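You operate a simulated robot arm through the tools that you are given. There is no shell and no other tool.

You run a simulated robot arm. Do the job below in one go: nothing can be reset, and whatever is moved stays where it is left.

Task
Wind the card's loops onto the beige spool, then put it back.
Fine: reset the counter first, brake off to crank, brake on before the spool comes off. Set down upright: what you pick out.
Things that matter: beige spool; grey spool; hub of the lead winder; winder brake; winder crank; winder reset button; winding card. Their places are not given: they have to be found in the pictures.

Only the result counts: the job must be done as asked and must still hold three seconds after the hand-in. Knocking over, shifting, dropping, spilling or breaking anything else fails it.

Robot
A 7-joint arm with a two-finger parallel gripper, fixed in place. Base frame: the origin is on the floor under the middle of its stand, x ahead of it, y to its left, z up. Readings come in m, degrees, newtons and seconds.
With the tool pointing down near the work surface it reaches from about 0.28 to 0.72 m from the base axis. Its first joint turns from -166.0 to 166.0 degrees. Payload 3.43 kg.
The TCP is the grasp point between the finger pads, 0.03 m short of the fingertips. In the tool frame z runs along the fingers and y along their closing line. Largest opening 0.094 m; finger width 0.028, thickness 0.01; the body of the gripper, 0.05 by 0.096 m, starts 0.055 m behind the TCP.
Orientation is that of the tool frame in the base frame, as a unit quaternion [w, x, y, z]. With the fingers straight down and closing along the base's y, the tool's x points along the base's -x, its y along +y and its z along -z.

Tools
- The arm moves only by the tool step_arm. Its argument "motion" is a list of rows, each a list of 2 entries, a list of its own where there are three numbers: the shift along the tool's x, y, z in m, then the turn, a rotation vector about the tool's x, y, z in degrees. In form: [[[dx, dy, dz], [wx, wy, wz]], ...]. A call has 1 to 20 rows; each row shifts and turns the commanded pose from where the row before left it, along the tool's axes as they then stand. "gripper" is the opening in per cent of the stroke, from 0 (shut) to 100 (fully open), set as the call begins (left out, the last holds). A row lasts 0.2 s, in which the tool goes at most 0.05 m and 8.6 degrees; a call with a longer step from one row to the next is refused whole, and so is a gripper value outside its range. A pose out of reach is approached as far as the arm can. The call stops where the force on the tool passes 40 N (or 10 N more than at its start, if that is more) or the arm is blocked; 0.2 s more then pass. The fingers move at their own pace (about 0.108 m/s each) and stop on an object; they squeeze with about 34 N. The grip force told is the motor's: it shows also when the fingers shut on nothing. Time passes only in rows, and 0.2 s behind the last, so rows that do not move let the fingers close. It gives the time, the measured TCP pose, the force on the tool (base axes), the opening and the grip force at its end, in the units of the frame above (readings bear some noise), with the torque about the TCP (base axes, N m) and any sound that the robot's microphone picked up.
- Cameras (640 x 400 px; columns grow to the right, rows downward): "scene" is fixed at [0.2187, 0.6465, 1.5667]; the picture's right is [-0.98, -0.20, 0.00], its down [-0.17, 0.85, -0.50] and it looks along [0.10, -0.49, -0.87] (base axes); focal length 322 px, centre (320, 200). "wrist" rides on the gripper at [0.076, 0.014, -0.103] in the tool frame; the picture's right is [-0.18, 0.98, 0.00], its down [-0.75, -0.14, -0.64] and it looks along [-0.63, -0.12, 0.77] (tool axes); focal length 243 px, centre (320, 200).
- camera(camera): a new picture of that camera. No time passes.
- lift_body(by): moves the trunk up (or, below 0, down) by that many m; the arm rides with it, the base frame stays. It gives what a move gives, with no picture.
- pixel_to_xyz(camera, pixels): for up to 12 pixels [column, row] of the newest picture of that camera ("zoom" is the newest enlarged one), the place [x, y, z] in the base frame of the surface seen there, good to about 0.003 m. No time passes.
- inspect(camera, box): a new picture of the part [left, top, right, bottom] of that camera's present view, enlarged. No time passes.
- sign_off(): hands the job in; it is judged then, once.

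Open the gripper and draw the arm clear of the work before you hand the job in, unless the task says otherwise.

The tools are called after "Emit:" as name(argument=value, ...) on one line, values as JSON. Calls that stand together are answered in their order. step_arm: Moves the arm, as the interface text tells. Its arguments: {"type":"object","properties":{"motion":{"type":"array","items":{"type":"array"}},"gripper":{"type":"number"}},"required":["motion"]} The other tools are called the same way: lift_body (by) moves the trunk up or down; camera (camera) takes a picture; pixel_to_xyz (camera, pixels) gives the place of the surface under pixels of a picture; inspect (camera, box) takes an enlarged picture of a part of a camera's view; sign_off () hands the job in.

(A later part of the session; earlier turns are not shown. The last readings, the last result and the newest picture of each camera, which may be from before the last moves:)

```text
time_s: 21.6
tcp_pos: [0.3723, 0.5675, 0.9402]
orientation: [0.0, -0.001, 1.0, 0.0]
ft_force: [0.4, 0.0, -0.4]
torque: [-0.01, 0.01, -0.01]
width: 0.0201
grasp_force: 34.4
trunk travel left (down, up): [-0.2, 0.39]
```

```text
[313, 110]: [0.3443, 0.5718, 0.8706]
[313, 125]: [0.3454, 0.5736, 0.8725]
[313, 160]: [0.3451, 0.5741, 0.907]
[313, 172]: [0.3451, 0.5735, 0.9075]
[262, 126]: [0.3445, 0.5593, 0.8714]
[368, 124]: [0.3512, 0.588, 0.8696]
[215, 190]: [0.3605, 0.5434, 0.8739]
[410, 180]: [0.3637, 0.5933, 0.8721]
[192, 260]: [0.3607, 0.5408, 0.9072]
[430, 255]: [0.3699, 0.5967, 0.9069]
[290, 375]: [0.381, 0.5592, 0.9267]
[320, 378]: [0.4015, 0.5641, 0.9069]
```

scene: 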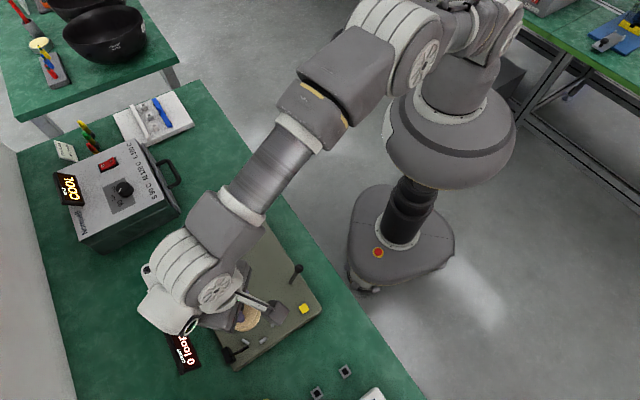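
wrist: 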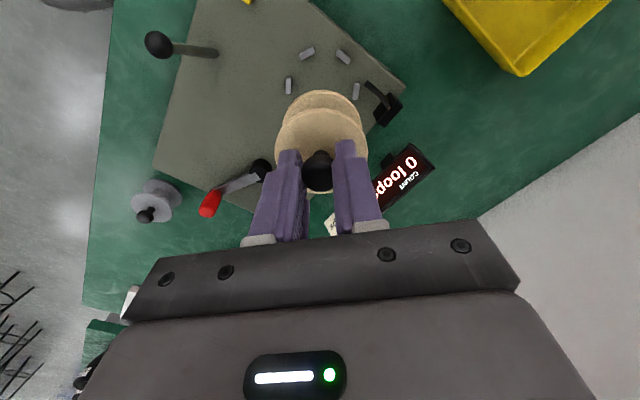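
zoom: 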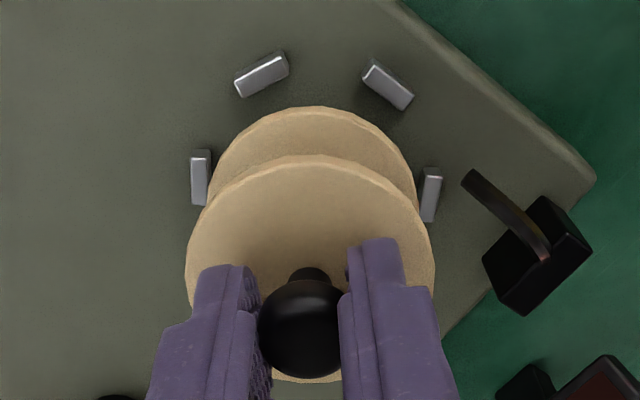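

Ring centre ≈(0.3765,0.5688); held spool centre ≈(0.373,0.568). I shift +3.8 mm x and +0.7 mm y at this height and re-read.

Emit:
step_arm(motion=[[[-0.0038, 0.0007, 0], [0, 0, 0]], [[0, 0, 0], [0, 0, 0]]])

Emit:
step_arm(motion=[[[0, 0, 0], [0, 0, 0]]])

Emit:
step_arm(motion=[[[0, 0, 0], [0, 0, 0]]])

Emit:
inspect(camera="wrist", box=[250, 50, 400, 200])

```text
time_s: 22.2
tcp_pos: [0.3762, 0.5675, 0.9401]
orientation: [0.0, 0.0, 1.0, -0.001]
ft_force: [-0.6, 0.0, -0.4]
torque: [-0.05, -0.03, -0.01]
width: 0.0202
grasp_force: 34.5
trunk travel left (down, up): [-0.2, 0.39]
```

```text
time_s: 22.6
tcp_pos: [0.3771, 0.5672, 0.9394]
orientation: [0.0, -0.001, 1.0, 0.0]
ft_force: [1.0, 0.3, -0.3]
torque: [-0.02, 0.01, 0.01]
width: 0.0204
grasp_force: 33.8
trunk travel left (down, up): [-0.2, 0.39]
```

```text
time_s: 23.0
tcp_pos: [0.3766, 0.567, 0.9411]
orientation: [0.0, 0.0, 1.0, 0.001]
ft_force: [0.6, -0.6, -0.5]
torque: [0.0, 0.0, -0.03]
width: 0.0203
grasp_force: 34.0
trunk travel left (down, up): [-0.2, 0.39]
```

```text
2.67 times, centred on (325, 125) of wrist
```

zoom: 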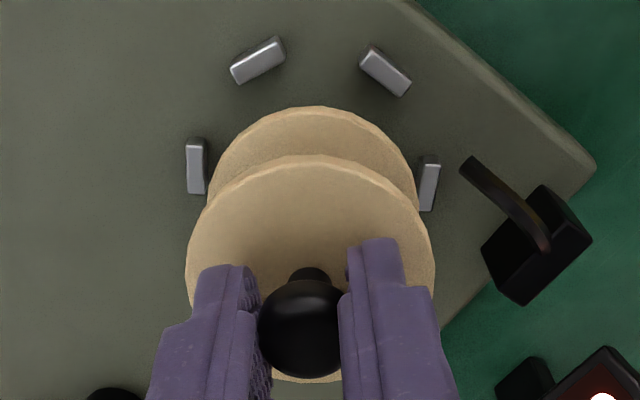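

By projection, spool and ring are aligned laterally within ~0.5 mm. I lower 20 mm so the flange bottom is just above the pegs (≈0.848) and compare gaps visually.

Emit:
step_arm(motion=[[[0, 0, 0.01], [0, 0, 0]], [[0, 0, 0.01], [0, 0, 0]], [[0, 0, 0], [0, 0, 0]]])

Emit:
step_arm(motion=[[[0, 0, 0], [0, 0, 0]]])

Emit:
step_arm(motion=[[[0, 0, 0], [0, 0, 0]]])

Emit:
inspect(camera="wrist", box=[260, 60, 380, 140])

Emit:
inspect(camera="scene", box=[230, 295, 290, 355])

```text
time_s: 23.8
tcp_pos: [0.3762, 0.5685, 0.9203]
orientation: [-0.001, 0.0, 1.0, 0.0]
ft_force: [-0.3, 0.6, -0.3]
torque: [0.01, -0.02, 0.04]
width: 0.0202
grasp_force: 34.0
trunk travel left (down, up): [-0.2, 0.39]
```

```text
time_s: 24.2
tcp_pos: [0.3761, 0.5682, 0.9199]
orientation: [0.0, 0.0, 1.0, 0.0]
ft_force: [0.9, -0.4, 0.1]
torque: [-0.02, 0.04, 0.04]
width: 0.0203
grasp_force: 34.1
trunk travel left (down, up): [-0.2, 0.39]
```

```text
time_s: 24.6
tcp_pos: [0.3775, 0.5677, 0.9203]
orientation: [0.001, 0.0, 1.0, 0.0]
ft_force: [-0.2, -0.7, -0.1]
torque: [-0.01, -0.01, 0.02]
width: 0.02
grasp_force: 33.6
trunk travel left (down, up): [-0.2, 0.39]
```

```text
5.00 times, centred on (320, 100) of wrist
```

zoom: 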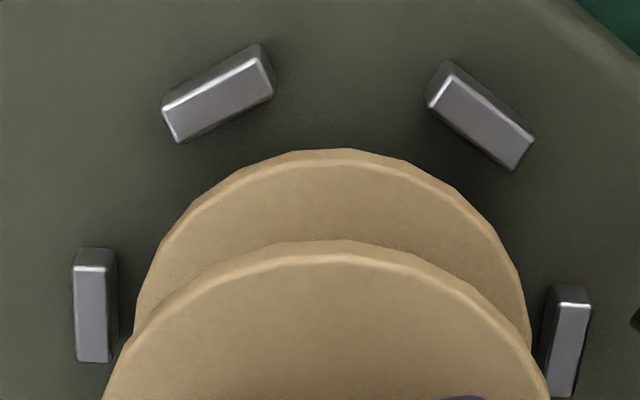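

```text
6.67 times, centred on (260, 325) of scene
```

zoom: 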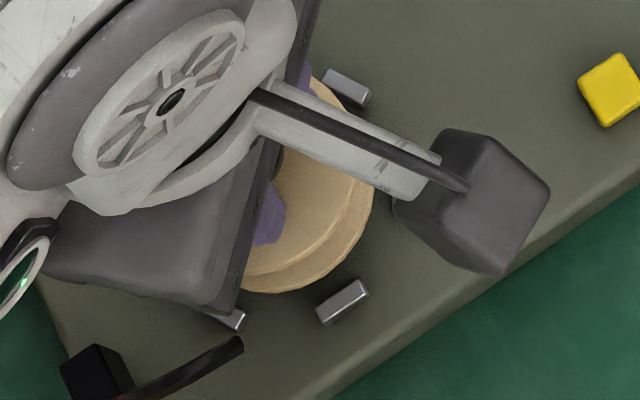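

Both methods put spool and ring centres within 0.5 mm, with ~4 mm clearance to pegs. I lower 13 mm and then in 1 mm steps until contact with the hub.

Emit:
step_arm(motion=[[[0, 0, 0.005], [0, 0, 0]], [[0, 0, 0.005], [0, 0, 0]], [[0, 0, 0.003], [0, 0, 0]], [[0, 0, 0.001], [0, 0, 0]], [[0, 0, 0], [0, 0, 0]]])

Emit:
step_arm(motion=[[[0, 0, 0], [0, 0, 0]]])

Emit:
inspect(camera="wrist", box=[260, 60, 380, 140])

```text
time_s: 25.8
tcp_pos: [0.378, 0.566, 0.905]
orientation: [-0.001, -0.001, 1.0, 0.0]
ft_force: [0.1, 0.1, -0.5]
torque: [0.01, 0.0, 0.02]
width: 0.0205
grasp_force: 33.7
trunk travel left (down, up): [-0.2, 0.39]
```

```text
time_s: 26.2
tcp_pos: [0.3781, 0.569, 0.9053]
orientation: [0.0, 0.0, 1.0, 0.0]
ft_force: [-0.2, 0.4, -0.7]
torque: [0.01, 0.0, 0.01]
width: 0.0204
grasp_force: 33.8
trunk travel left (down, up): [-0.2, 0.39]
```

```text
5.00 times, centred on (320, 100) of wrist
```

zoom: 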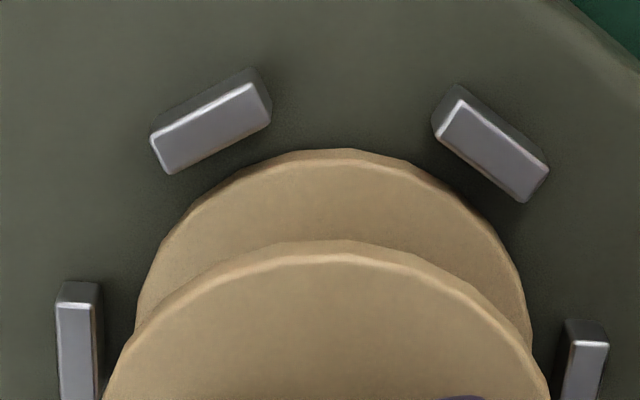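

The flange is inside the ring with even gaps and no contact force yet at z=0.905. I continue down in 1 mm steps.

Emit:
step_arm(motion=[[[0, 0, 0.001], [0, 0, 0]], [[0, 0, 0], [0, 0, 0]]])

Emit:
step_arm(motion=[[[0, 0, 0.001], [0, 0, 0]], [[0, 0, 0], [0, 0, 0]]])

Emit:
step_arm(motion=[[[0, 0, 0.001], [0, 0, 0]], [[0, 0, 0], [0, 0, 0]]])

```text
time_s: 26.8
tcp_pos: [0.3756, 0.5681, 0.9031]
orientation: [0.0, -0.001, 1.0, 0.0]
ft_force: [-0.4, 1.5, 5.1]
torque: [-0.05, -0.04, 0.03]
width: 0.0204
grasp_force: 34.4
trunk travel left (down, up): [-0.2, 0.39]
```

```text
time_s: 27.4
tcp_pos: [0.3779, 0.5687, 0.9048]
orientation: [0.0, 0.0, 1.0, 0.0]
ft_force: [-0.1, 4.0, 12.4]
torque: [-0.04, -0.02, 0.0]
width: 0.0205
grasp_force: 33.9
trunk travel left (down, up): [-0.2, 0.39]
```

```text
time_s: 28.0
tcp_pos: [0.3765, 0.5659, 0.9034]
orientation: [0.001, 0.001, 1.0, 0.001]
ft_force: [3.4, 4.9, 19.6]
torque: [0.1, -0.19, 0.01]
width: 0.0205
grasp_force: 34.0
trunk travel left (down, up): [-0.2, 0.39]
```

Contact: upward force has risen to ~20 N at z≈0.904, so the spool is seated. I back off 2 mm and open the gripper to ~45 %.

Emit:
step_arm(motion=[[[0, 0, -0.001], [0, 0, 0]], [[0, 0, -0.001], [0, 0, 0]], [[0, 0, 0], [0, 0, 0]]])

Emit:
step_arm(motion=[[[0, 0, 0], [0, 0, 0]], [[0, 0, 0], [0, 0, 0]]], gripper=45)

Emit:
inspect(camera="wrist", box=[240, 60, 400, 220])

```text
time_s: 28.8
tcp_pos: [0.3757, 0.5655, 0.9025]
orientation: [0.0, 0.0, 1.0, -0.001]
ft_force: [0.9, 0.9, 7.0]
torque: [0.06, -0.17, -0.01]
width: 0.0203
grasp_force: 34.5
trunk travel left (down, up): [-0.2, 0.39]
```

```text
time_s: 29.4
tcp_pos: [0.376, 0.5667, 0.9029]
orientation: [0.0, 0.001, 1.0, 0.0]
ft_force: [0.3, -0.5, 0.1]
torque: [0.01, -0.02, -0.02]
width: 0.0424
grasp_force: 0.1
trunk travel left (down, up): [-0.2, 0.39]
```

```text
2.50 times, centred on (320, 140) of wrist
```

zoom: 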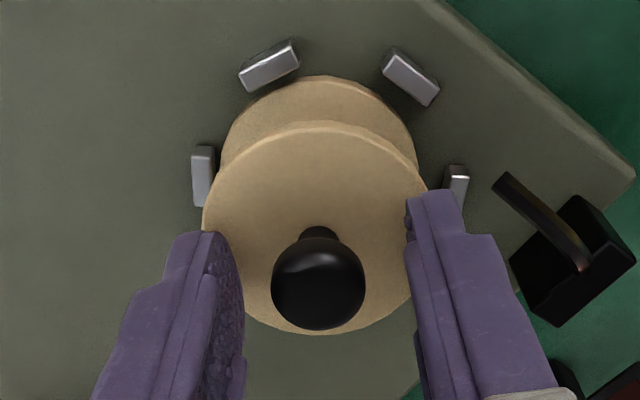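

The spool is released on the hub and stands upright among the pegs. I raise straight up to z≈1.0 and check both views.

Emit:
step_arm(motion=[[[0, 0, -0.01], [0, 0, 0]], [[0, 0, -0.03], [0, 0, 0]], [[0, 0, -0.03], [0, 0, 0]], [[0, 0, -0.03], [0, 0, 0]], [[0, 0, 0], [0, 0, 0]]])

Emit:
camera(camera="wrist")

Emit:
camera(camera="scene")

```text
time_s: 30.6
tcp_pos: [0.3768, 0.5669, 1.0034]
orientation: [0.001, 0.0, 1.0, 0.001]
ft_force: [0.6, 0.2, 0.0]
torque: [0.02, -0.03, 0.01]
width: 0.0421
grasp_force: 0.0
trunk travel left (down, up): [-0.2, 0.39]
```

```text
taken
```

wrist: 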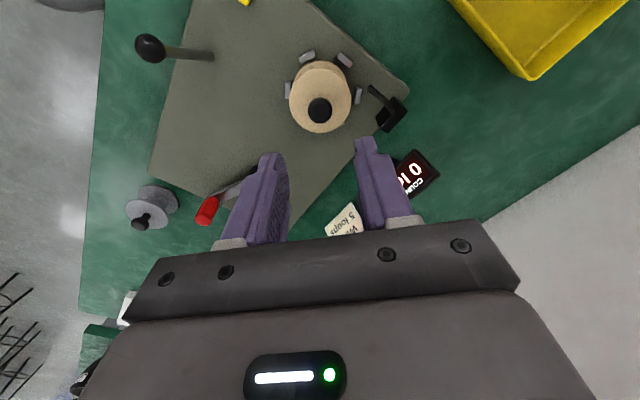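

```text
taken
```

scene: 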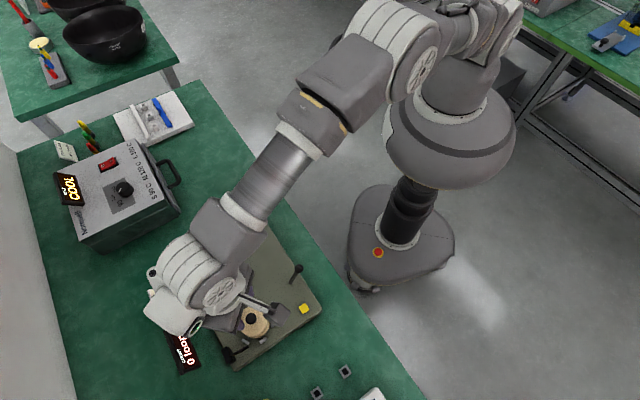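

The spool sits well on the hub. Now I measure the brake lever from this wrist view: knob at (150,47), rod base at (212,57).

Emit:
inspect(camera="wrist", box=[110, 10, 270, 110])

Emit:
pixel_to_xyz(camera="wrist", pixels=[[150, 47], [145, 43], [155, 52], [168, 51], [180, 53], [195, 55], [205, 56], [212, 57], [150, 38], [150, 58]])

Emit:
pixel_to_xyz(camera="scene", pixels=[[298, 267], [299, 269], [298, 272], [295, 277], [293, 280], [291, 283]])

```text
4.00 times, centred on (190, 60) of wrist
```

zoom: 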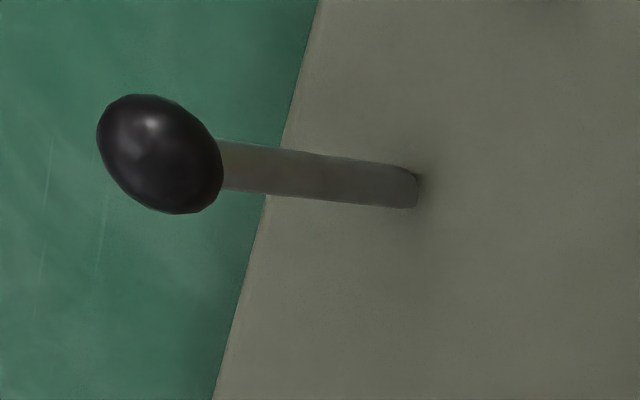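

```text
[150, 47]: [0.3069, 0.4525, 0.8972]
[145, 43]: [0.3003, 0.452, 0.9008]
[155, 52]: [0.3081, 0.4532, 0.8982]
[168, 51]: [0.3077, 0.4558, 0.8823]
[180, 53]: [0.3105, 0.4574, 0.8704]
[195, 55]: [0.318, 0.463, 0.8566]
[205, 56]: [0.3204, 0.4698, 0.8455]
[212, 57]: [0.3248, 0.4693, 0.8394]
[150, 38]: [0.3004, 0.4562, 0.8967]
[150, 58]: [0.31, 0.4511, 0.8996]
```

```text
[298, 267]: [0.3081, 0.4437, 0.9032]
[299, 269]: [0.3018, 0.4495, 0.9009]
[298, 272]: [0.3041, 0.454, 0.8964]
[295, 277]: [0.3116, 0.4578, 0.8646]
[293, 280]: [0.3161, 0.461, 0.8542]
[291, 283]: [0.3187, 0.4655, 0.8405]
```

Knob centre ≈(0.3035,0.449,0.897), pivot ≈(0.323,0.468,0.834): it swings along (0.71,0.71) in the base frame. I move above the knob, then yaw +45° so the fingers close along the swing, opening ≈0.045.

Emit:
step_arm(motion=[[[0.0183, -0.0295, 0], [0, 0, 0]], [[0.0183, -0.0295, 0], [0, 0, 0]], [[0.0183, -0.0295, 0], [0, 0, 0]], [[0.0184, -0.0294, 0], [0, 0, 0]], [[0, 0, 0], [0, 0, 7.5]], [[0, 0, 0], [0, 0, 7.5]], [[0, 0, 0], [0, 0, 7.5]], [[0, 0, 0], [0, 0, 7.5]], [[0, 0, 0], [0, 0, 7.5]], [[0, 0, 0], [0, 0, 7.5]], [[0, 0, 0], [0, 0, 0]], [[0, 0, 0], [0, 0, 0]]], gripper=48)

Emit:
step_arm(motion=[[[0, 0, 0], [0, 0, 0]]])

Emit:
camera(camera="wrist")

Emit:
camera(camera="scene")

```text
time_s: 33.2
tcp_pos: [0.3039, 0.448, 1.0042]
orientation: [0.0, 0.383, 0.924, 0.0]
ft_force: [0.1, -0.7, -0.4]
torque: [-0.02, -0.01, -0.01]
width: 0.0452
grasp_force: 0.1
trunk travel left (down, up): [-0.2, 0.39]
```

```text
time_s: 33.6
tcp_pos: [0.3036, 0.4501, 1.0036]
orientation: [-0.001, 0.382, 0.924, 0.0]
ft_force: [0.5, 0.1, -0.9]
torque: [0.01, 0.0, 0.0]
width: 0.045
grasp_force: 0.0
trunk travel left (down, up): [-0.2, 0.39]
```

```text
taken
```

wrist: 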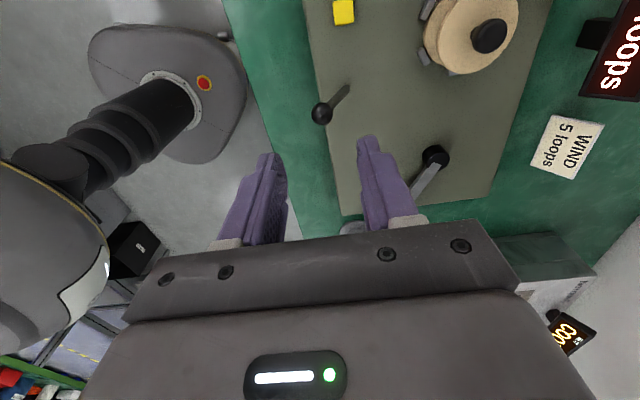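

```text
taken
```

scene: 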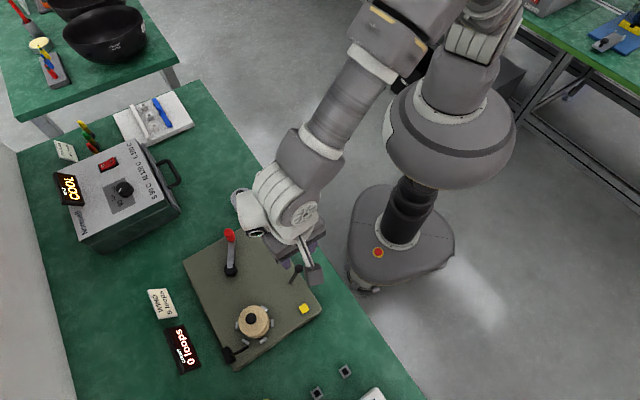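

The knob at (322,113) is centred between the fingers in the wrist view. I lower to TCP z≈0.90 so the fingers straddle the lever.

Emit:
step_arm(motion=[[[0, 0, 0.03], [0, 0, 0]], [[0, 0, 0.03], [0, 0, 0]], [[0, 0, 0.02], [0, 0, 0]], [[0, 0, 0.012], [0, 0, 0]], [[0, 0, 0.012], [0, 0, 0]], [[0, 0, 0], [0, 0, 0]]])

Emit:
step_arm(motion=[[[0, 0, 0], [0, 0, 0]]])

Emit:
inspect(camera="wrist", box=[220, 60, 440, 240])

Emit:
inspect(camera="scene", box=[240, 220, 360, 330])

```text
time_s: 35.0
tcp_pos: [0.3068, 0.4499, 0.9012]
orientation: [0.0, 0.383, 0.924, 0.0]
ft_force: [0.1, -0.5, 0.5]
torque: [0.01, -0.01, 0.02]
width: 0.0454
grasp_force: 0.1
trunk travel left (down, up): [-0.2, 0.39]
```

```text
time_s: 35.4
tcp_pos: [0.3038, 0.4501, 0.9016]
orientation: [0.0, 0.383, 0.924, -0.001]
ft_force: [0.1, -0.9, 0.1]
torque: [0.02, -0.03, 0.03]
width: 0.0451
grasp_force: 0.1
trunk travel left (down, up): [-0.2, 0.39]
```

```text
2.22 times, centred on (330, 150) of wrist
```

zoom: 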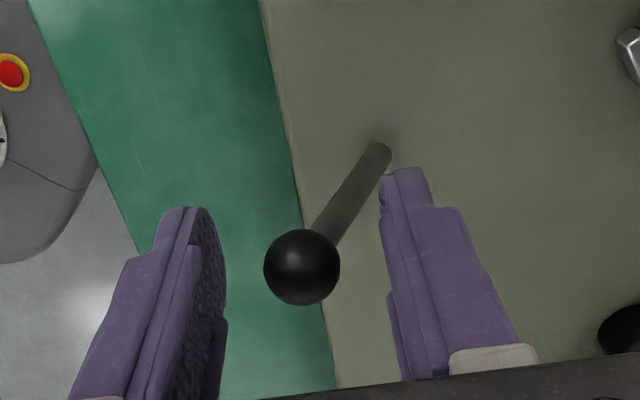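

```text
3.64 times, centred on (300, 275) of scene
```

zoom: 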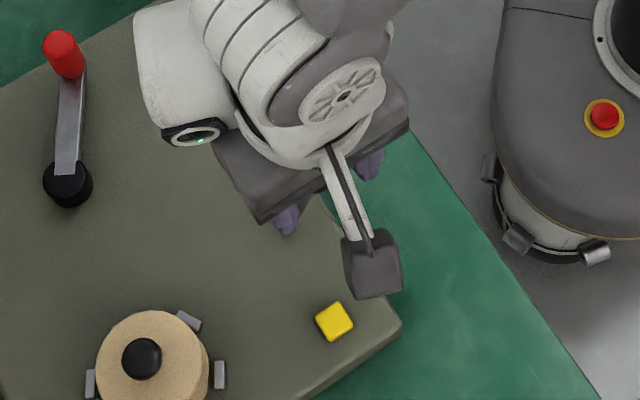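

The fingers straddle the lever. I push along +tool y (away from the robot) in small steps, watching force and sound.

Emit:
step_arm(motion=[[[0, 0.008, 0], [0, 0, 0]], [[0, 0.006, 0], [0, 0, 0]], [[0, 0.005, 0], [0, 0, 0]], [[0, 0.005, 0], [0, 0, 0]], [[0, 0.005, 0], [0, 0, 0]], [[0, 0.005, 0], [0, 0, 0]], [[0, 0, 0], [0, 0, 0]]])

Emit:
inspect(camera="wrist", box=[220, 60, 440, 240])

```text
time_s: 37.0
tcp_pos: [0.3283, 0.4728, 0.8997]
orientation: [0.0, 0.383, 0.924, 0.0]
ft_force: [0.1, 0.8, 0.1]
torque: [0.03, 0.04, -0.01]
width: 0.0452
grasp_force: 0.1
trunk travel left (down, up): [-0.2, 0.39]
```

```text
2.22 times, centred on (330, 150) of wrist
```

zoom: 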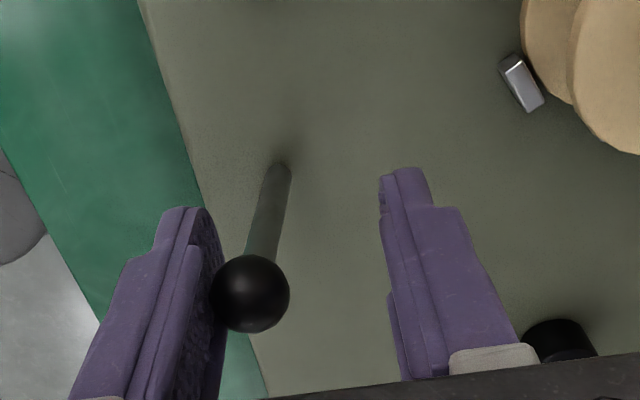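

The lever follows with little force and is nearly upright. I keep pushing another ~24 mm in small steps.

Emit:
step_arm(motion=[[[0, 0.004, 0], [0, 0, 0]], [[0, 0.004, 0], [0, 0, 0]], [[0, 0.004, 0], [0, 0, 0]], [[0, 0.004, 0], [0, 0, 0]], [[0, 0.004, 0], [0, 0, 0]], [[0, 0.004, 0], [0, 0, 0]], [[0, 0, 0], [0, 0, 0]]])

Emit:
inspect(camera="wrist", box=[220, 60, 440, 240])

Emit:
inspect(camera="scene", box=[240, 220, 360, 330])

```text
time_s: 38.6
tcp_pos: [0.3456, 0.4903, 0.9011]
orientation: [0.0, 0.382, 0.924, -0.001]
ft_force: [0.4, -0.3, -0.2]
torque: [-0.02, 0.01, 0.03]
width: 0.045
grasp_force: 0.0
trunk travel left (down, up): [-0.2, 0.39]
```

```text
2.22 times, centred on (330, 150) of wrist
```

zoom: 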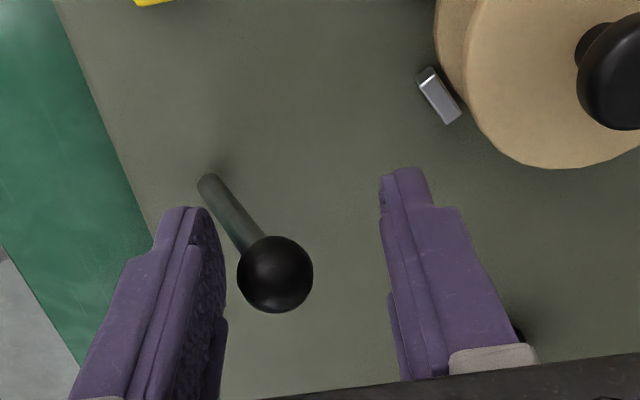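

```text
3.64 times, centred on (300, 275) of scene
```

zoom: 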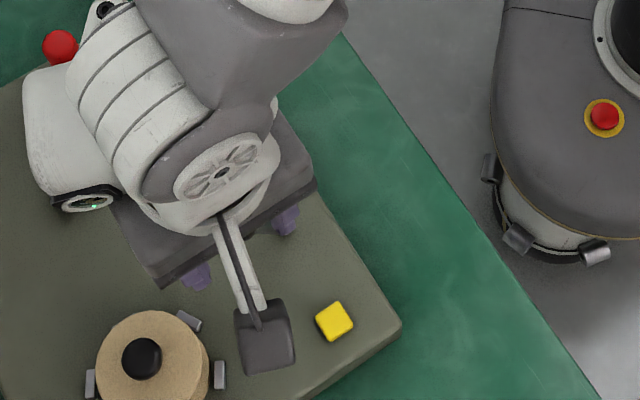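

The lever has snapped past upright and leans away, clear of the fingers. I measure the knob (310,184) and base (280,143) to confirm it reached its other end.

Emit:
camera(camera="wrist")

Emit:
pixel_to_xyz(camera="wrist", pixels=[[310, 184], [300, 184], [320, 184], [310, 172], [310, 195], [290, 155], [280, 144]])

```text
taken
```

wrist: 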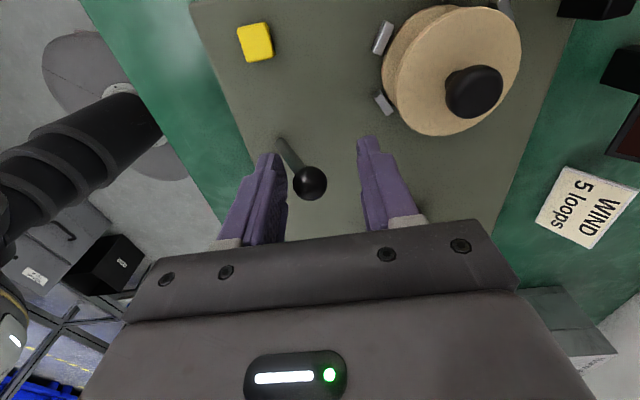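

```text
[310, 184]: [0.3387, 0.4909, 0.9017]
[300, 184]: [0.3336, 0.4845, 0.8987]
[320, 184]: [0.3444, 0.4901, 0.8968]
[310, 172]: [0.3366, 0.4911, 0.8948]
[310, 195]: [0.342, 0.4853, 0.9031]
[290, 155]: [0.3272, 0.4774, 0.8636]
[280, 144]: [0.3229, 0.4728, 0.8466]
```

The lever now leans the opposite way (knob ≈(0.340,0.487)), a full throw. I raise clear and move above the crank handle near (0.478,0.396) at z≈1.0 for measurement.

Emit:
step_arm(motion=[[[0, 0, -0.02], [0, 0, 0]], [[0, 0, -0.04], [0, 0, 0]], [[0, 0, -0.04], [0, 0, 0]], [[-0.0402, 0.00665, 0], [0, 0, 0]], [[-0.0402, 0.00665, 0], [0, 0, 0]], [[-0.0402, 0.00665, 0], [0, 0, 0]], [[-0.0402, 0.00665, 0], [0, 0, 0]], [[0, 0, 0], [0, 0, 0]], [[0, 0, 0], [0, 0, 0]]])

Emit:
camera(camera="wrist")

Emit:
camera(camera="scene")

```text
time_s: 40.6
tcp_pos: [0.4766, 0.3916, 1.0011]
orientation: [0.0, 0.382, 0.924, 0.0]
ft_force: [-0.8, -0.1, -0.9]
torque: [0.02, 0.01, 0.0]
width: 0.0453
grasp_force: 0.0
trunk travel left (down, up): [-0.2, 0.39]
```

```text
taken
```

wrist: 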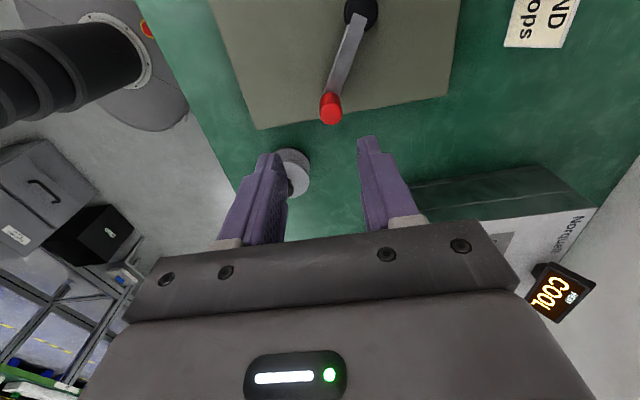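

```text
taken
```

scene: 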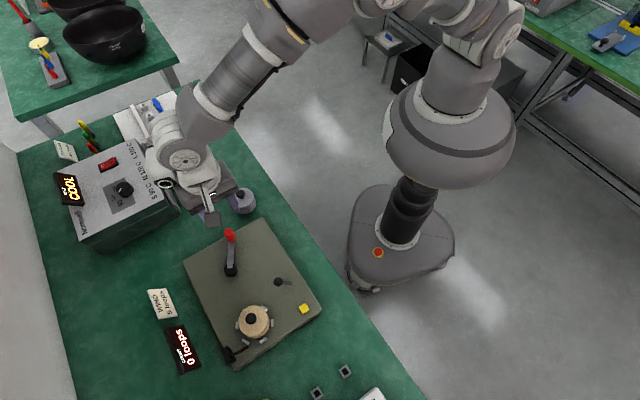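

The lever leans away (scene knob at (278,282)). I zoom on the crank in the wrist view: handle (331,107), axis cap (362,12), and measure them.

Emit:
inspect(camera="wrist", box=[290, 0, 410, 130])

Emit:
pixel_to_xyz(camera="wrist", pixels=[[331, 112], [331, 106], [331, 120], [323, 112], [340, 112], [330, 95], [337, 80], [345, 50], [354, 20], [361, 10], [350, 14], [372, 14]])

Emit:
inspect(camera="scene", box=[200, 215, 270, 290])

Emit:
pixel_to_xyz(camera="zoom", pixels=[[285, 88], [275, 88], [295, 88], [285, 78], [285, 100], [292, 272], [270, 295], [293, 300], [318, 290], [330, 300], [263, 300], [295, 270]])

```text
3.08 times, centred on (350, 65) of wrist
```

zoom: 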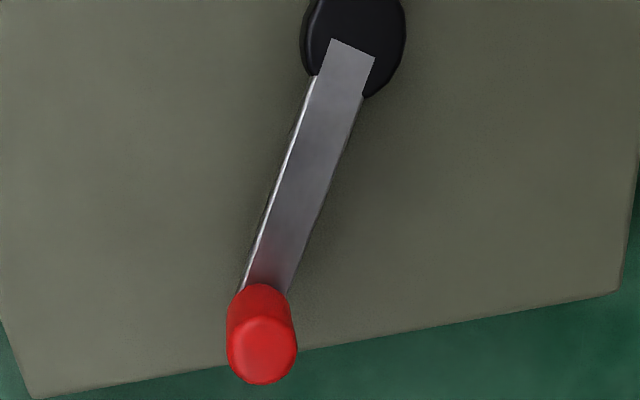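

```text
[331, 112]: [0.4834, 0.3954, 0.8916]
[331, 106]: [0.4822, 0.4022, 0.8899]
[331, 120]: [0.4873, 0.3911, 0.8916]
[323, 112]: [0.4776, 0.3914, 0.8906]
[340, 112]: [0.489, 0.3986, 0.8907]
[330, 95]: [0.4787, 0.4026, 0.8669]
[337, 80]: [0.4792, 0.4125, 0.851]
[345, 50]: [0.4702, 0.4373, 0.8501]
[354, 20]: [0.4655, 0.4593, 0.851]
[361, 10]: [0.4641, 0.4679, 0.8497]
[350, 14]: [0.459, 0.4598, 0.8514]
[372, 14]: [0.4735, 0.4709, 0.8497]
```

```text
5.33 times, centred on (235, 252) of scene
```

zoom: 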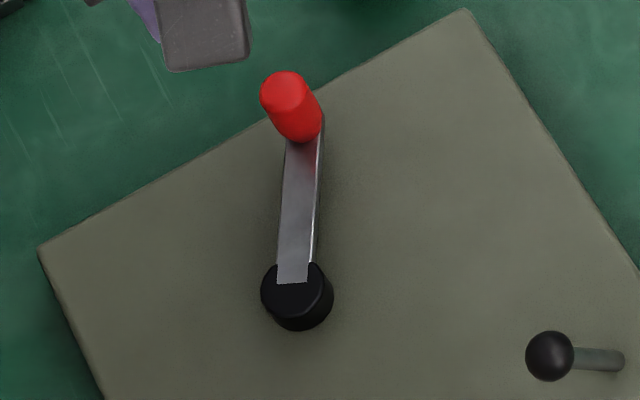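

```text
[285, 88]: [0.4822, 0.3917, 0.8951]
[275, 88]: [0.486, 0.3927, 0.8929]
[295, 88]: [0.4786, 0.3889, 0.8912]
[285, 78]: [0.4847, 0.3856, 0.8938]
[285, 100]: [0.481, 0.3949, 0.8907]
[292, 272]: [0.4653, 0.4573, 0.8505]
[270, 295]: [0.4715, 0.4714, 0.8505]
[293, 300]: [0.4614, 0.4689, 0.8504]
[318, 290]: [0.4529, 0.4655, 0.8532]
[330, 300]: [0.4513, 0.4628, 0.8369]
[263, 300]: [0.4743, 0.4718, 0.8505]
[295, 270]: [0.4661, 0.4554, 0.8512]
```

Handle centre ≈(0.482,0.393), axis ≈(0.461,0.466), crank radius ≈0.076, so the far point of the circle is ~0.73 m from the base axis. I test reach with an empty tool at the far point (0.515,0.520), lowering to z≈0.89 there, where nothing stands.

Emit:
step_arm(motion=[[[0.0159, 0.0295, 0], [0, 0, 0]], [[0.0159, 0.0295, 0], [0, 0, 0]], [[0.0159, 0.0295, 0], [0, 0, 0]], [[0.0159, 0.0295, 0], [0, 0, 0]], [[0, 0, 0.04], [0, 0, 0]], [[0, 0, 0.035], [0, 0, 0]], [[0, 0, 0.035], [0, 0, 0]], [[0, 0, 0], [0, 0, 0]], [[0, 0, 0], [0, 0, 0]]])

Emit:
step_arm(motion=[[[0, 0, 0], [0, 0, 0]]])

Emit:
camera(camera="scene")

```text
time_s: 42.6
tcp_pos: [0.5096, 0.5056, 0.8899]
orientation: [0.0, 0.383, 0.924, 0.0]
ft_force: [-0.3, 0.1, 0.5]
torque: [0.01, 0.01, -0.01]
width: 0.0451
grasp_force: 0.1
out of reach, approached as far as the arm can: row 4, 7
trunk travel left (down, up): [-0.2, 0.39]
```

```text
time_s: 43.0
tcp_pos: [0.51, 0.5066, 0.8916]
orientation: [0.0, 0.383, 0.924, 0.0]
ft_force: [0.0, 0.2, -0.3]
torque: [0.01, 0.01, 0.01]
width: 0.0449
grasp_force: 0.1
trunk travel left (down, up): [-0.2, 0.39]
```

```text
taken
```

scene: 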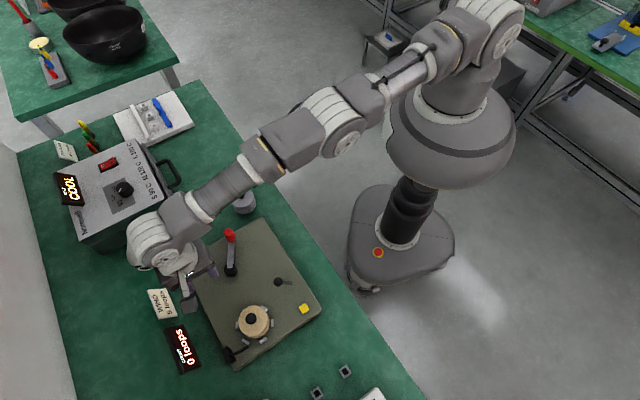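

Tool-down reach ends at ~0.719 m, so the full circle needs a tilted tool. I go up and back over the handle, then yaw −90° so the fingers will close across the radial direction.

Emit:
step_arm(motion=[[[0, 0, -0.04], [0, 0, 0]], [[0, 0, -0.04], [0, 0, 0]], [[0, 0, -0.03], [0, 0, 0]], [[-0.02, -0.0332, 0], [0, 0, 0]], [[-0.02, -0.0332, 0], [0, 0, 0]], [[-0.02, -0.0332, 0], [0, 0, 0]], [[0, 0, 0], [0, 0, -7.5]], [[0, 0, 0], [0, 0, -7.5]], [[0, 0, 0], [0, 0, -7.5]], [[0, 0, 0], [0, 0, -7.5]], [[0, 0, 0], [0, 0, -7.5]], [[0, 0, 0], [0, 0, -7.5]], [[0, 0, 0], [0, 0, -7.5]], [[0, 0, 0], [0, 0, -7.5]], [[0, 0, 0], [0, 0, -7.5]], [[0, 0, 0], [0, 0, -7.5]], [[0, 0, 0], [0, 0, -7.5]], [[0, 0, 0], [0, 0, -7.5]], [[0, 0, 0], [0, 0, 0]]])

Emit:
camera(camera="wrist")

Emit:
camera(camera="scene")

```text
time_s: 47.0
tcp_pos: [0.4822, 0.3964, 1.001]
orientation: [0.0, -0.384, 0.924, 0.0]
ft_force: [-0.3, 1.0, 0.7]
torque: [0.0, -0.01, 0.01]
width: 0.0449
grasp_force: 0.0
trunk travel left (down, up): [-0.2, 0.39]
```

```text
taken
```

wrist: 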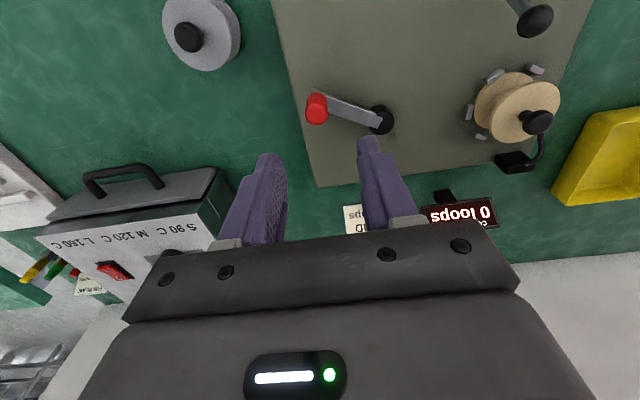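

```text
taken
```

scene: 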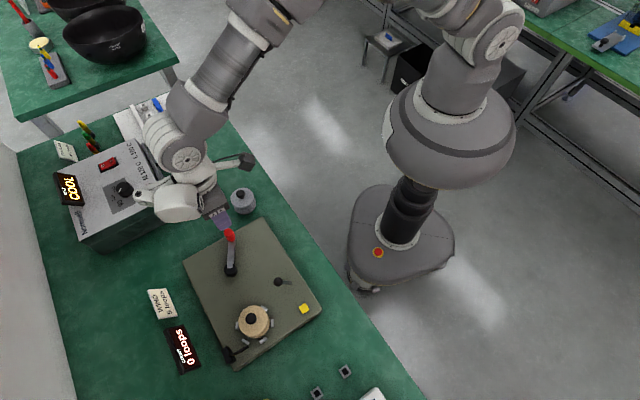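

The crank is fully visible now: handle at (317,108), axis cap at (381,119). I zoom to measure axis and handle in one view.

Emit:
inspect(camera="wrist", box=[290, 75, 410, 150])

Emit:
pixel_to_xyz(camera="zoom", pixels=[[130, 180], [110, 180], [150, 180], [130, 160], [130, 200], [460, 200], [485, 210], [500, 230], [440, 230], [520, 200], [490, 170], [490, 270]])

```text
5.33 times, centred on (350, 112) of wrist
```

zoom: 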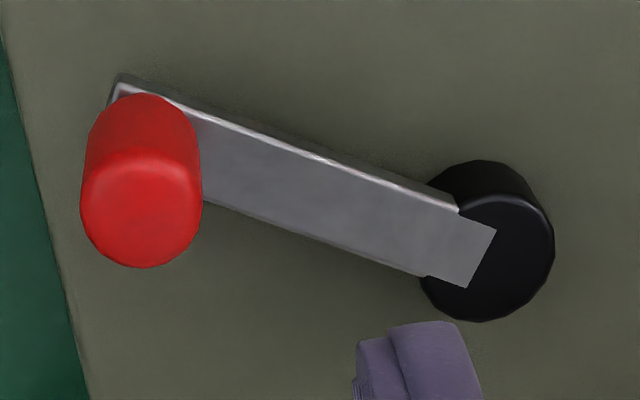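

```text
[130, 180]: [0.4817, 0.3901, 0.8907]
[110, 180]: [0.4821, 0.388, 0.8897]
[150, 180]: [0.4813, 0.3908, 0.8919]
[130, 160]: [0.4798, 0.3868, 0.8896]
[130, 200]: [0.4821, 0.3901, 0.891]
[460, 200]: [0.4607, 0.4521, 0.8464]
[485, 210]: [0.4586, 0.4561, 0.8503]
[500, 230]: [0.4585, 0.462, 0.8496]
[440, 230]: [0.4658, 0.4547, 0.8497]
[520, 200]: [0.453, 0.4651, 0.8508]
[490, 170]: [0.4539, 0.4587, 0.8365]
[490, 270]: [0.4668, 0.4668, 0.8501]
```

Handle ≈(0.483,0.3915), axis ≈(0.463,0.4645), radius ≈0.0755. I now tilt the tool 15° (fingertips outward), centre over the handle and descend to z≈0.935, then re-read.

Emit:
step_arm(motion=[[[0, 0, 0], [0, -7.5, 0]], [[0, 0, 0], [0, -7.5, 0]], [[0.0028, -0.004, 0], [0, 0, 0]], [[0.0078, 0, 0.029], [0, 0, 0]], [[0.0078, 0, 0.029], [0, 0, 0]], [[0, 0, 0], [0, 0, 0]]])

Emit:
step_arm(motion=[[[0, 0, 0], [0, 0, 0]]])

Emit:
step_arm(motion=[[[0, 0, 0], [0, 0, 0]]])

Emit:
inspect(camera="wrist", box=[220, 70, 440, 240])

Emit:
inspect(camera="scene", box=[170, 180, 290, 290])

```text
time_s: 48.4
tcp_pos: [0.4804, 0.3933, 0.9413]
orientation: [0.121, -0.38, 0.916, 0.049]
ft_force: [0.0, 0.5, 0.0]
torque: [0.0, -0.01, -0.02]
width: 0.0448
grasp_force: 0.1
trunk travel left (down, up): [-0.2, 0.39]
```

```text
time_s: 48.8
tcp_pos: [0.4801, 0.393, 0.9392]
orientation: [0.121, -0.38, 0.916, 0.05]
ft_force: [0.1, 0.4, 0.2]
torque: [-0.02, 0.03, 0.02]
width: 0.0452
grasp_force: 0.0
trunk travel left (down, up): [-0.2, 0.39]
```

```text
time_s: 49.2
tcp_pos: [0.4821, 0.3916, 0.9397]
orientation: [0.121, -0.381, 0.915, 0.051]
ft_force: [-0.2, -0.9, -0.3]
torque: [0.01, -0.02, -0.02]
width: 0.0453
grasp_force: 0.1
trunk travel left (down, up): [-0.2, 0.39]
```

```text
2.35 times, centred on (330, 155) of wrist
```

zoom: 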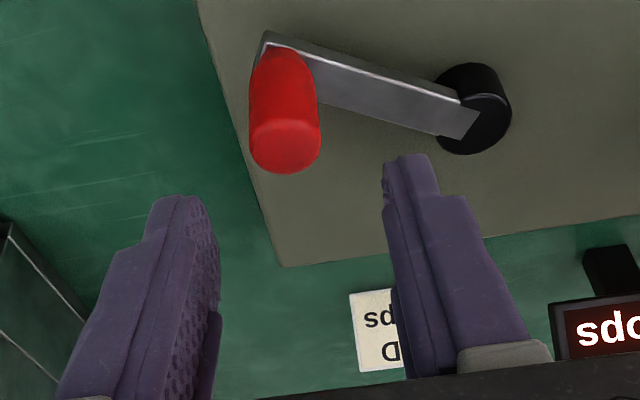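

```text
3.64 times, centred on (230, 235) of scene
```

zoom: 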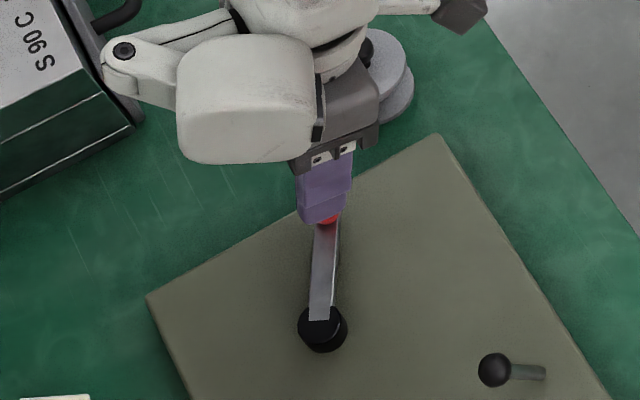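

TCP ≈(0.481,0.393,0.940). I measure the handle top again from this closer view at zoom (285,145) and confirm its alignment.

Emit:
inspect(camera="wrist", box=[280, 70, 400, 160])

Emit:
pixel_to_xyz(camera="zoom", pixels=[[187, 270], [160, 270], [215, 270], [187, 250], [187, 290], [187, 230], [540, 205], [565, 190], [520, 240], [160, 240], [220, 240]])

```text
4.44 times, centred on (340, 115) of wrist
```

zoom: 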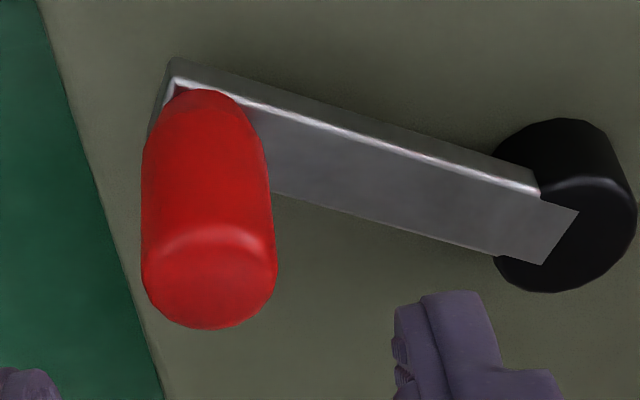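

```text
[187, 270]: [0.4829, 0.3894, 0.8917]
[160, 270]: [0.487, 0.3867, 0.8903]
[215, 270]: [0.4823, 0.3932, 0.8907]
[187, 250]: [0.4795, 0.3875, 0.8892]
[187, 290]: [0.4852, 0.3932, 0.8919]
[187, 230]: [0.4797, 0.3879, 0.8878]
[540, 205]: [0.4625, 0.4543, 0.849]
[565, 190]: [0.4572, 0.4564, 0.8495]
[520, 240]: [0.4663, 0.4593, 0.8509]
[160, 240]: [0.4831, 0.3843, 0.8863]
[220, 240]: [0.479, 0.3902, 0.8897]
```

Handle top ≈(0.483,0.3925,0.892) lies within ~2 mm of the tool axis. I trim slightly and descend to z≈0.890 around the handle.

Emit:
step_arm(motion=[[[-0.001, -0.001, 0.0003], [0, 0, 0]], [[0.00388, 0, 0.01449], [0, 0, 0]], [[0.00388, 0, 0.01449], [0, 0, 0]], [[0.00259, 0, 0.00966], [0, 0, 0]], [[0.00259, 0, 0.00966], [0, 0, 0]], [[0, 0, 0], [0, 0, 0]]])

Emit:
step_arm(motion=[[[0, 0, 0], [0, 0, 0]]])

Emit:
inspect(camera="wrist", box=[220, 70, 440, 240])

Emit:
inspect(camera="scene", box=[190, 200, 270, 280])

```text
time_s: 50.6
tcp_pos: [0.4838, 0.3911, 0.8905]
orientation: [0.12, -0.38, 0.916, 0.05]
ft_force: [0.1, -0.2, -0.4]
torque: [0.01, 0.0, -0.01]
width: 0.0449
grasp_force: 0.0
trunk travel left (down, up): [-0.2, 0.39]
```

```text
time_s: 51.0
tcp_pos: [0.4825, 0.3918, 0.8901]
orientation: [0.12, -0.379, 0.916, 0.05]
ft_force: [0.9, -0.3, 0.2]
torque: [-0.02, -0.03, 0.01]
width: 0.045
grasp_force: 0.1
trunk travel left (down, up): [-0.2, 0.39]
```

```text
2.35 times, centred on (330, 155) of wrist
```

zoom: 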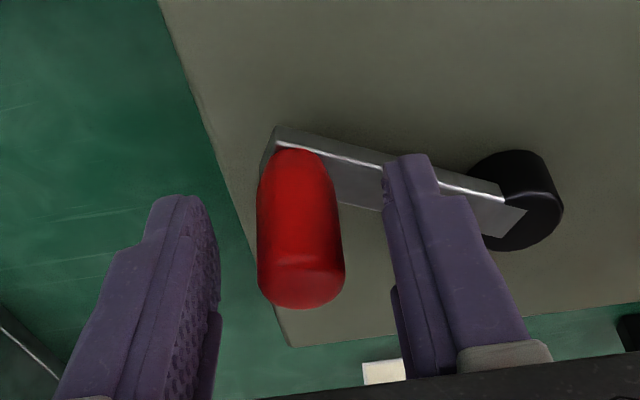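

```text
5.00 times, centred on (230, 240) of scene
```

zoom: 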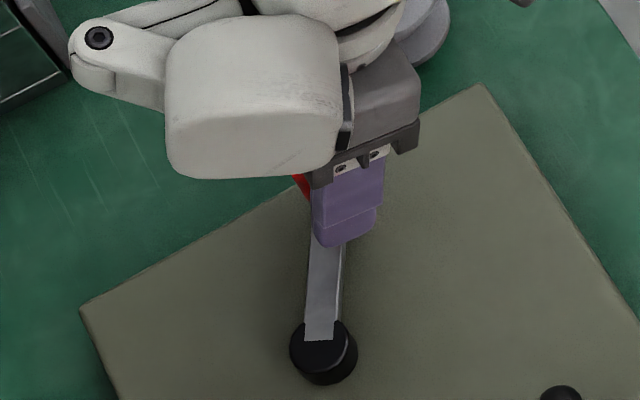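

The handle is centred between the fingers; I close on it.

Emit:
step_arm(motion=[[[0, 0, 0], [0, 0, 0]], [[0, 0, 0], [0, 0, 0]], [[0, 0, 0], [0, 0, 0]]], gripper=0)

Emit:
step_arm(motion=[[[0, 0, 0], [0, 0, 0]]])

Emit:
step_arm(motion=[[[0, 0, 0], [0, 0, 0]]])

Emit:
inspect(camera="wrist", box=[220, 70, 440, 240])

```text
time_s: 51.8
tcp_pos: [0.4821, 0.3918, 0.8895]
orientation: [0.121, -0.378, 0.916, 0.049]
ft_force: [-2.2, 2.3, -0.8]
torque: [-0.05, 0.05, -0.05]
width: 0.0203
grasp_force: 44.9
trunk travel left (down, up): [-0.2, 0.39]
```

```text
time_s: 52.2
tcp_pos: [0.4836, 0.3922, 0.8892]
orientation: [0.121, -0.379, 0.916, 0.05]
ft_force: [-3.2, 1.9, -0.3]
torque: [-0.07, 0.06, -0.02]
width: 0.0203
grasp_force: 44.8
trunk travel left (down, up): [-0.2, 0.39]
```

```text
time_s: 52.6
tcp_pos: [0.483, 0.3918, 0.8903]
orientation: [0.121, -0.38, 0.916, 0.05]
ft_force: [-2.8, 2.1, -0.3]
torque: [0.0, 0.02, -0.06]
width: 0.0204
grasp_force: 45.0
trunk travel left (down, up): [-0.2, 0.39]
```

```text
2.35 times, centred on (330, 155) of wrist
```

zoom: 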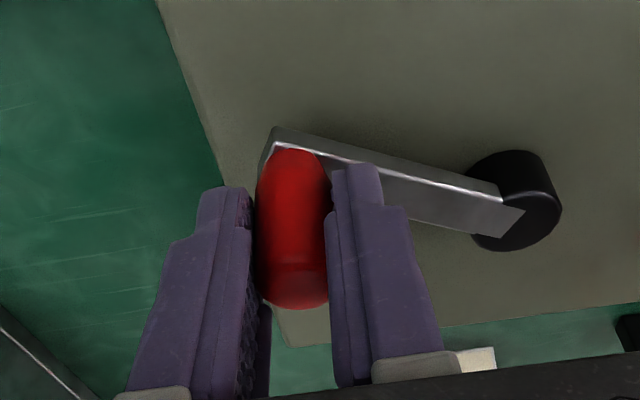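

The handle is held (width 0.020) at ≈(0.483,0.392). I test the crank gently with a 5° clockwise arc (~6.6 mm) to feel whether the brake is off.

Emit:
step_arm(motion=[[[0.00272, 0.00168, -0.00073], [0, 0, 0]], [[0.00264, 0.0018, -0.00071], [0, 0, 0]], [[0, 0, 0], [0, 0, 0]]])

Emit:
step_arm(motion=[[[0, 0, 0], [0, 0, 0]]])

Emit:
inspect(camera="wrist", box=[220, 70, 440, 240])

```text
time_s: 53.4
tcp_pos: [0.4779, 0.3912, 0.8908]
orientation: [0.122, -0.379, 0.916, 0.05]
ft_force: [5.1, 2.1, 7.3]
torque: [0.34, -0.66, -0.31]
width: 0.0203
grasp_force: 44.9
trunk travel left (down, up): [-0.2, 0.39]
```

```text
time_s: 53.8
tcp_pos: [0.4768, 0.3908, 0.8892]
orientation: [0.122, -0.38, 0.915, 0.05]
ft_force: [3.9, 3.3, 11.3]
torque: [0.24, -0.55, -0.33]
width: 0.0203
grasp_force: 44.6
trunk travel left (down, up): [-0.2, 0.39]
```

```text
2.35 times, centred on (330, 155) of wrist
```

zoom: 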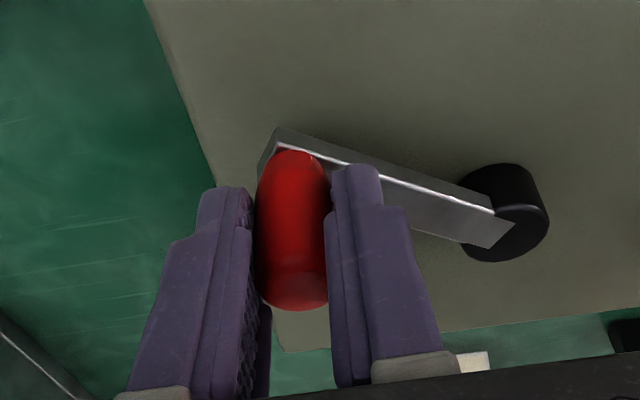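

The handle followed with only ~5 N of drag and the arm visibly rotated, so the crank turns. I continue clockwise for ~19° in small rows and watch the forces.

Emit:
step_arm(motion=[[[0.00138, 0.00101, -0.00037], [0, 0, 0]], [[0.00805, 0.00833, -0.00216], [0, 0, 0]], [[0.00805, 0.00833, -0.00216], [0, 0, 0]], [[0, 0, 0], [0, 0, 0]]])

Emit:
step_arm(motion=[[[0, 0, 0], [0, 0, 0]]])

Emit:
camera(camera="wrist")

Emit:
camera(camera="scene")

```text
time_s: 54.8
tcp_pos: [0.4498, 0.3889, 0.8897]
orientation: [0.118, -0.381, 0.916, 0.05]
ft_force: [1.8, -7.0, 0.7]
torque: [0.09, -0.3, -0.3]
width: 0.0203
grasp_force: 44.5
trunk travel left (down, up): [-0.2, 0.39]
```

```text
time_s: 55.2
tcp_pos: [0.4499, 0.3881, 0.8884]
orientation: [0.119, -0.379, 0.916, 0.048]
ft_force: [0.8, -10.3, -2.5]
torque: [-0.17, -0.08, -0.18]
width: 0.0205
grasp_force: 44.9
trunk travel left (down, up): [-0.2, 0.39]
```

```text
taken
```

wrist: 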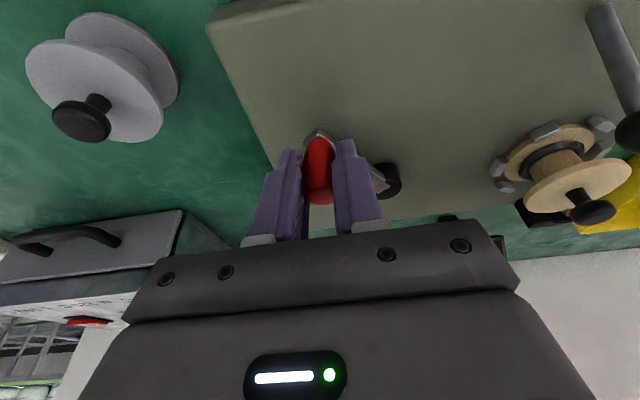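

```text
taken
```

scene: 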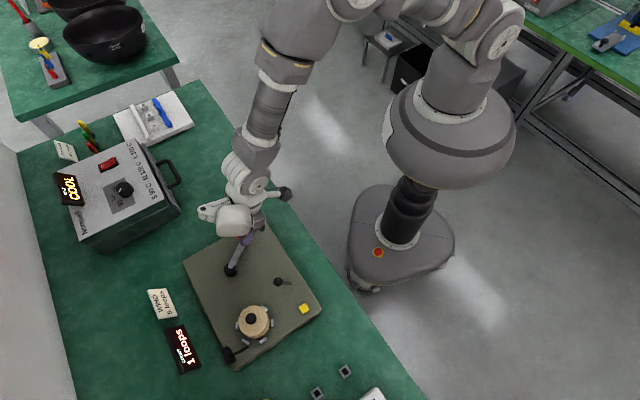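

The scene counter seems to read "1 loops" already; I zoom on the counter and the spool to be sure.

Emit:
inspect(camera="scene", box=[150, 310, 220, 385])

Emit:
inspect(camera="scene", box=[210, 220, 300, 370])

```text
5.33 times, centred on (185, 348) of scene
```

zoom: 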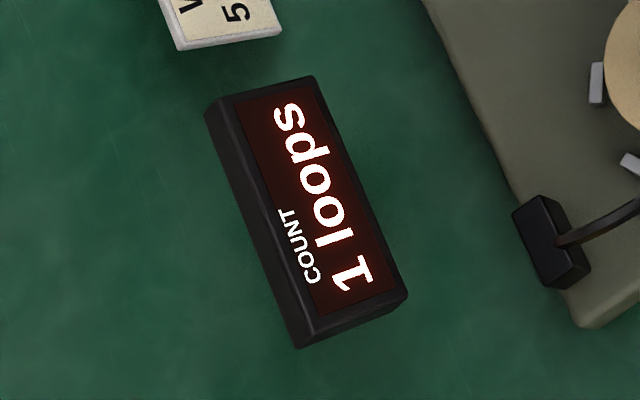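

```text
2.67 times, centred on (255, 295) of scene
```

zoom: 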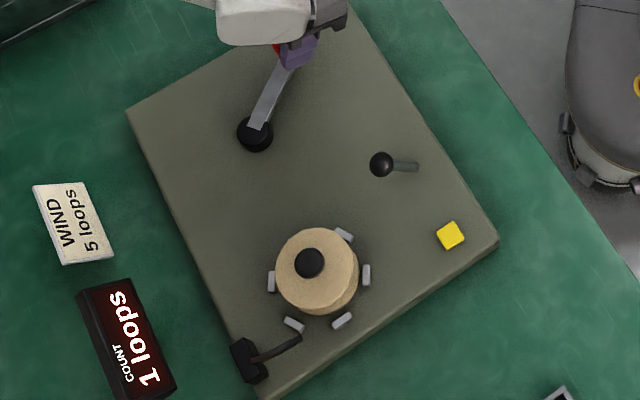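

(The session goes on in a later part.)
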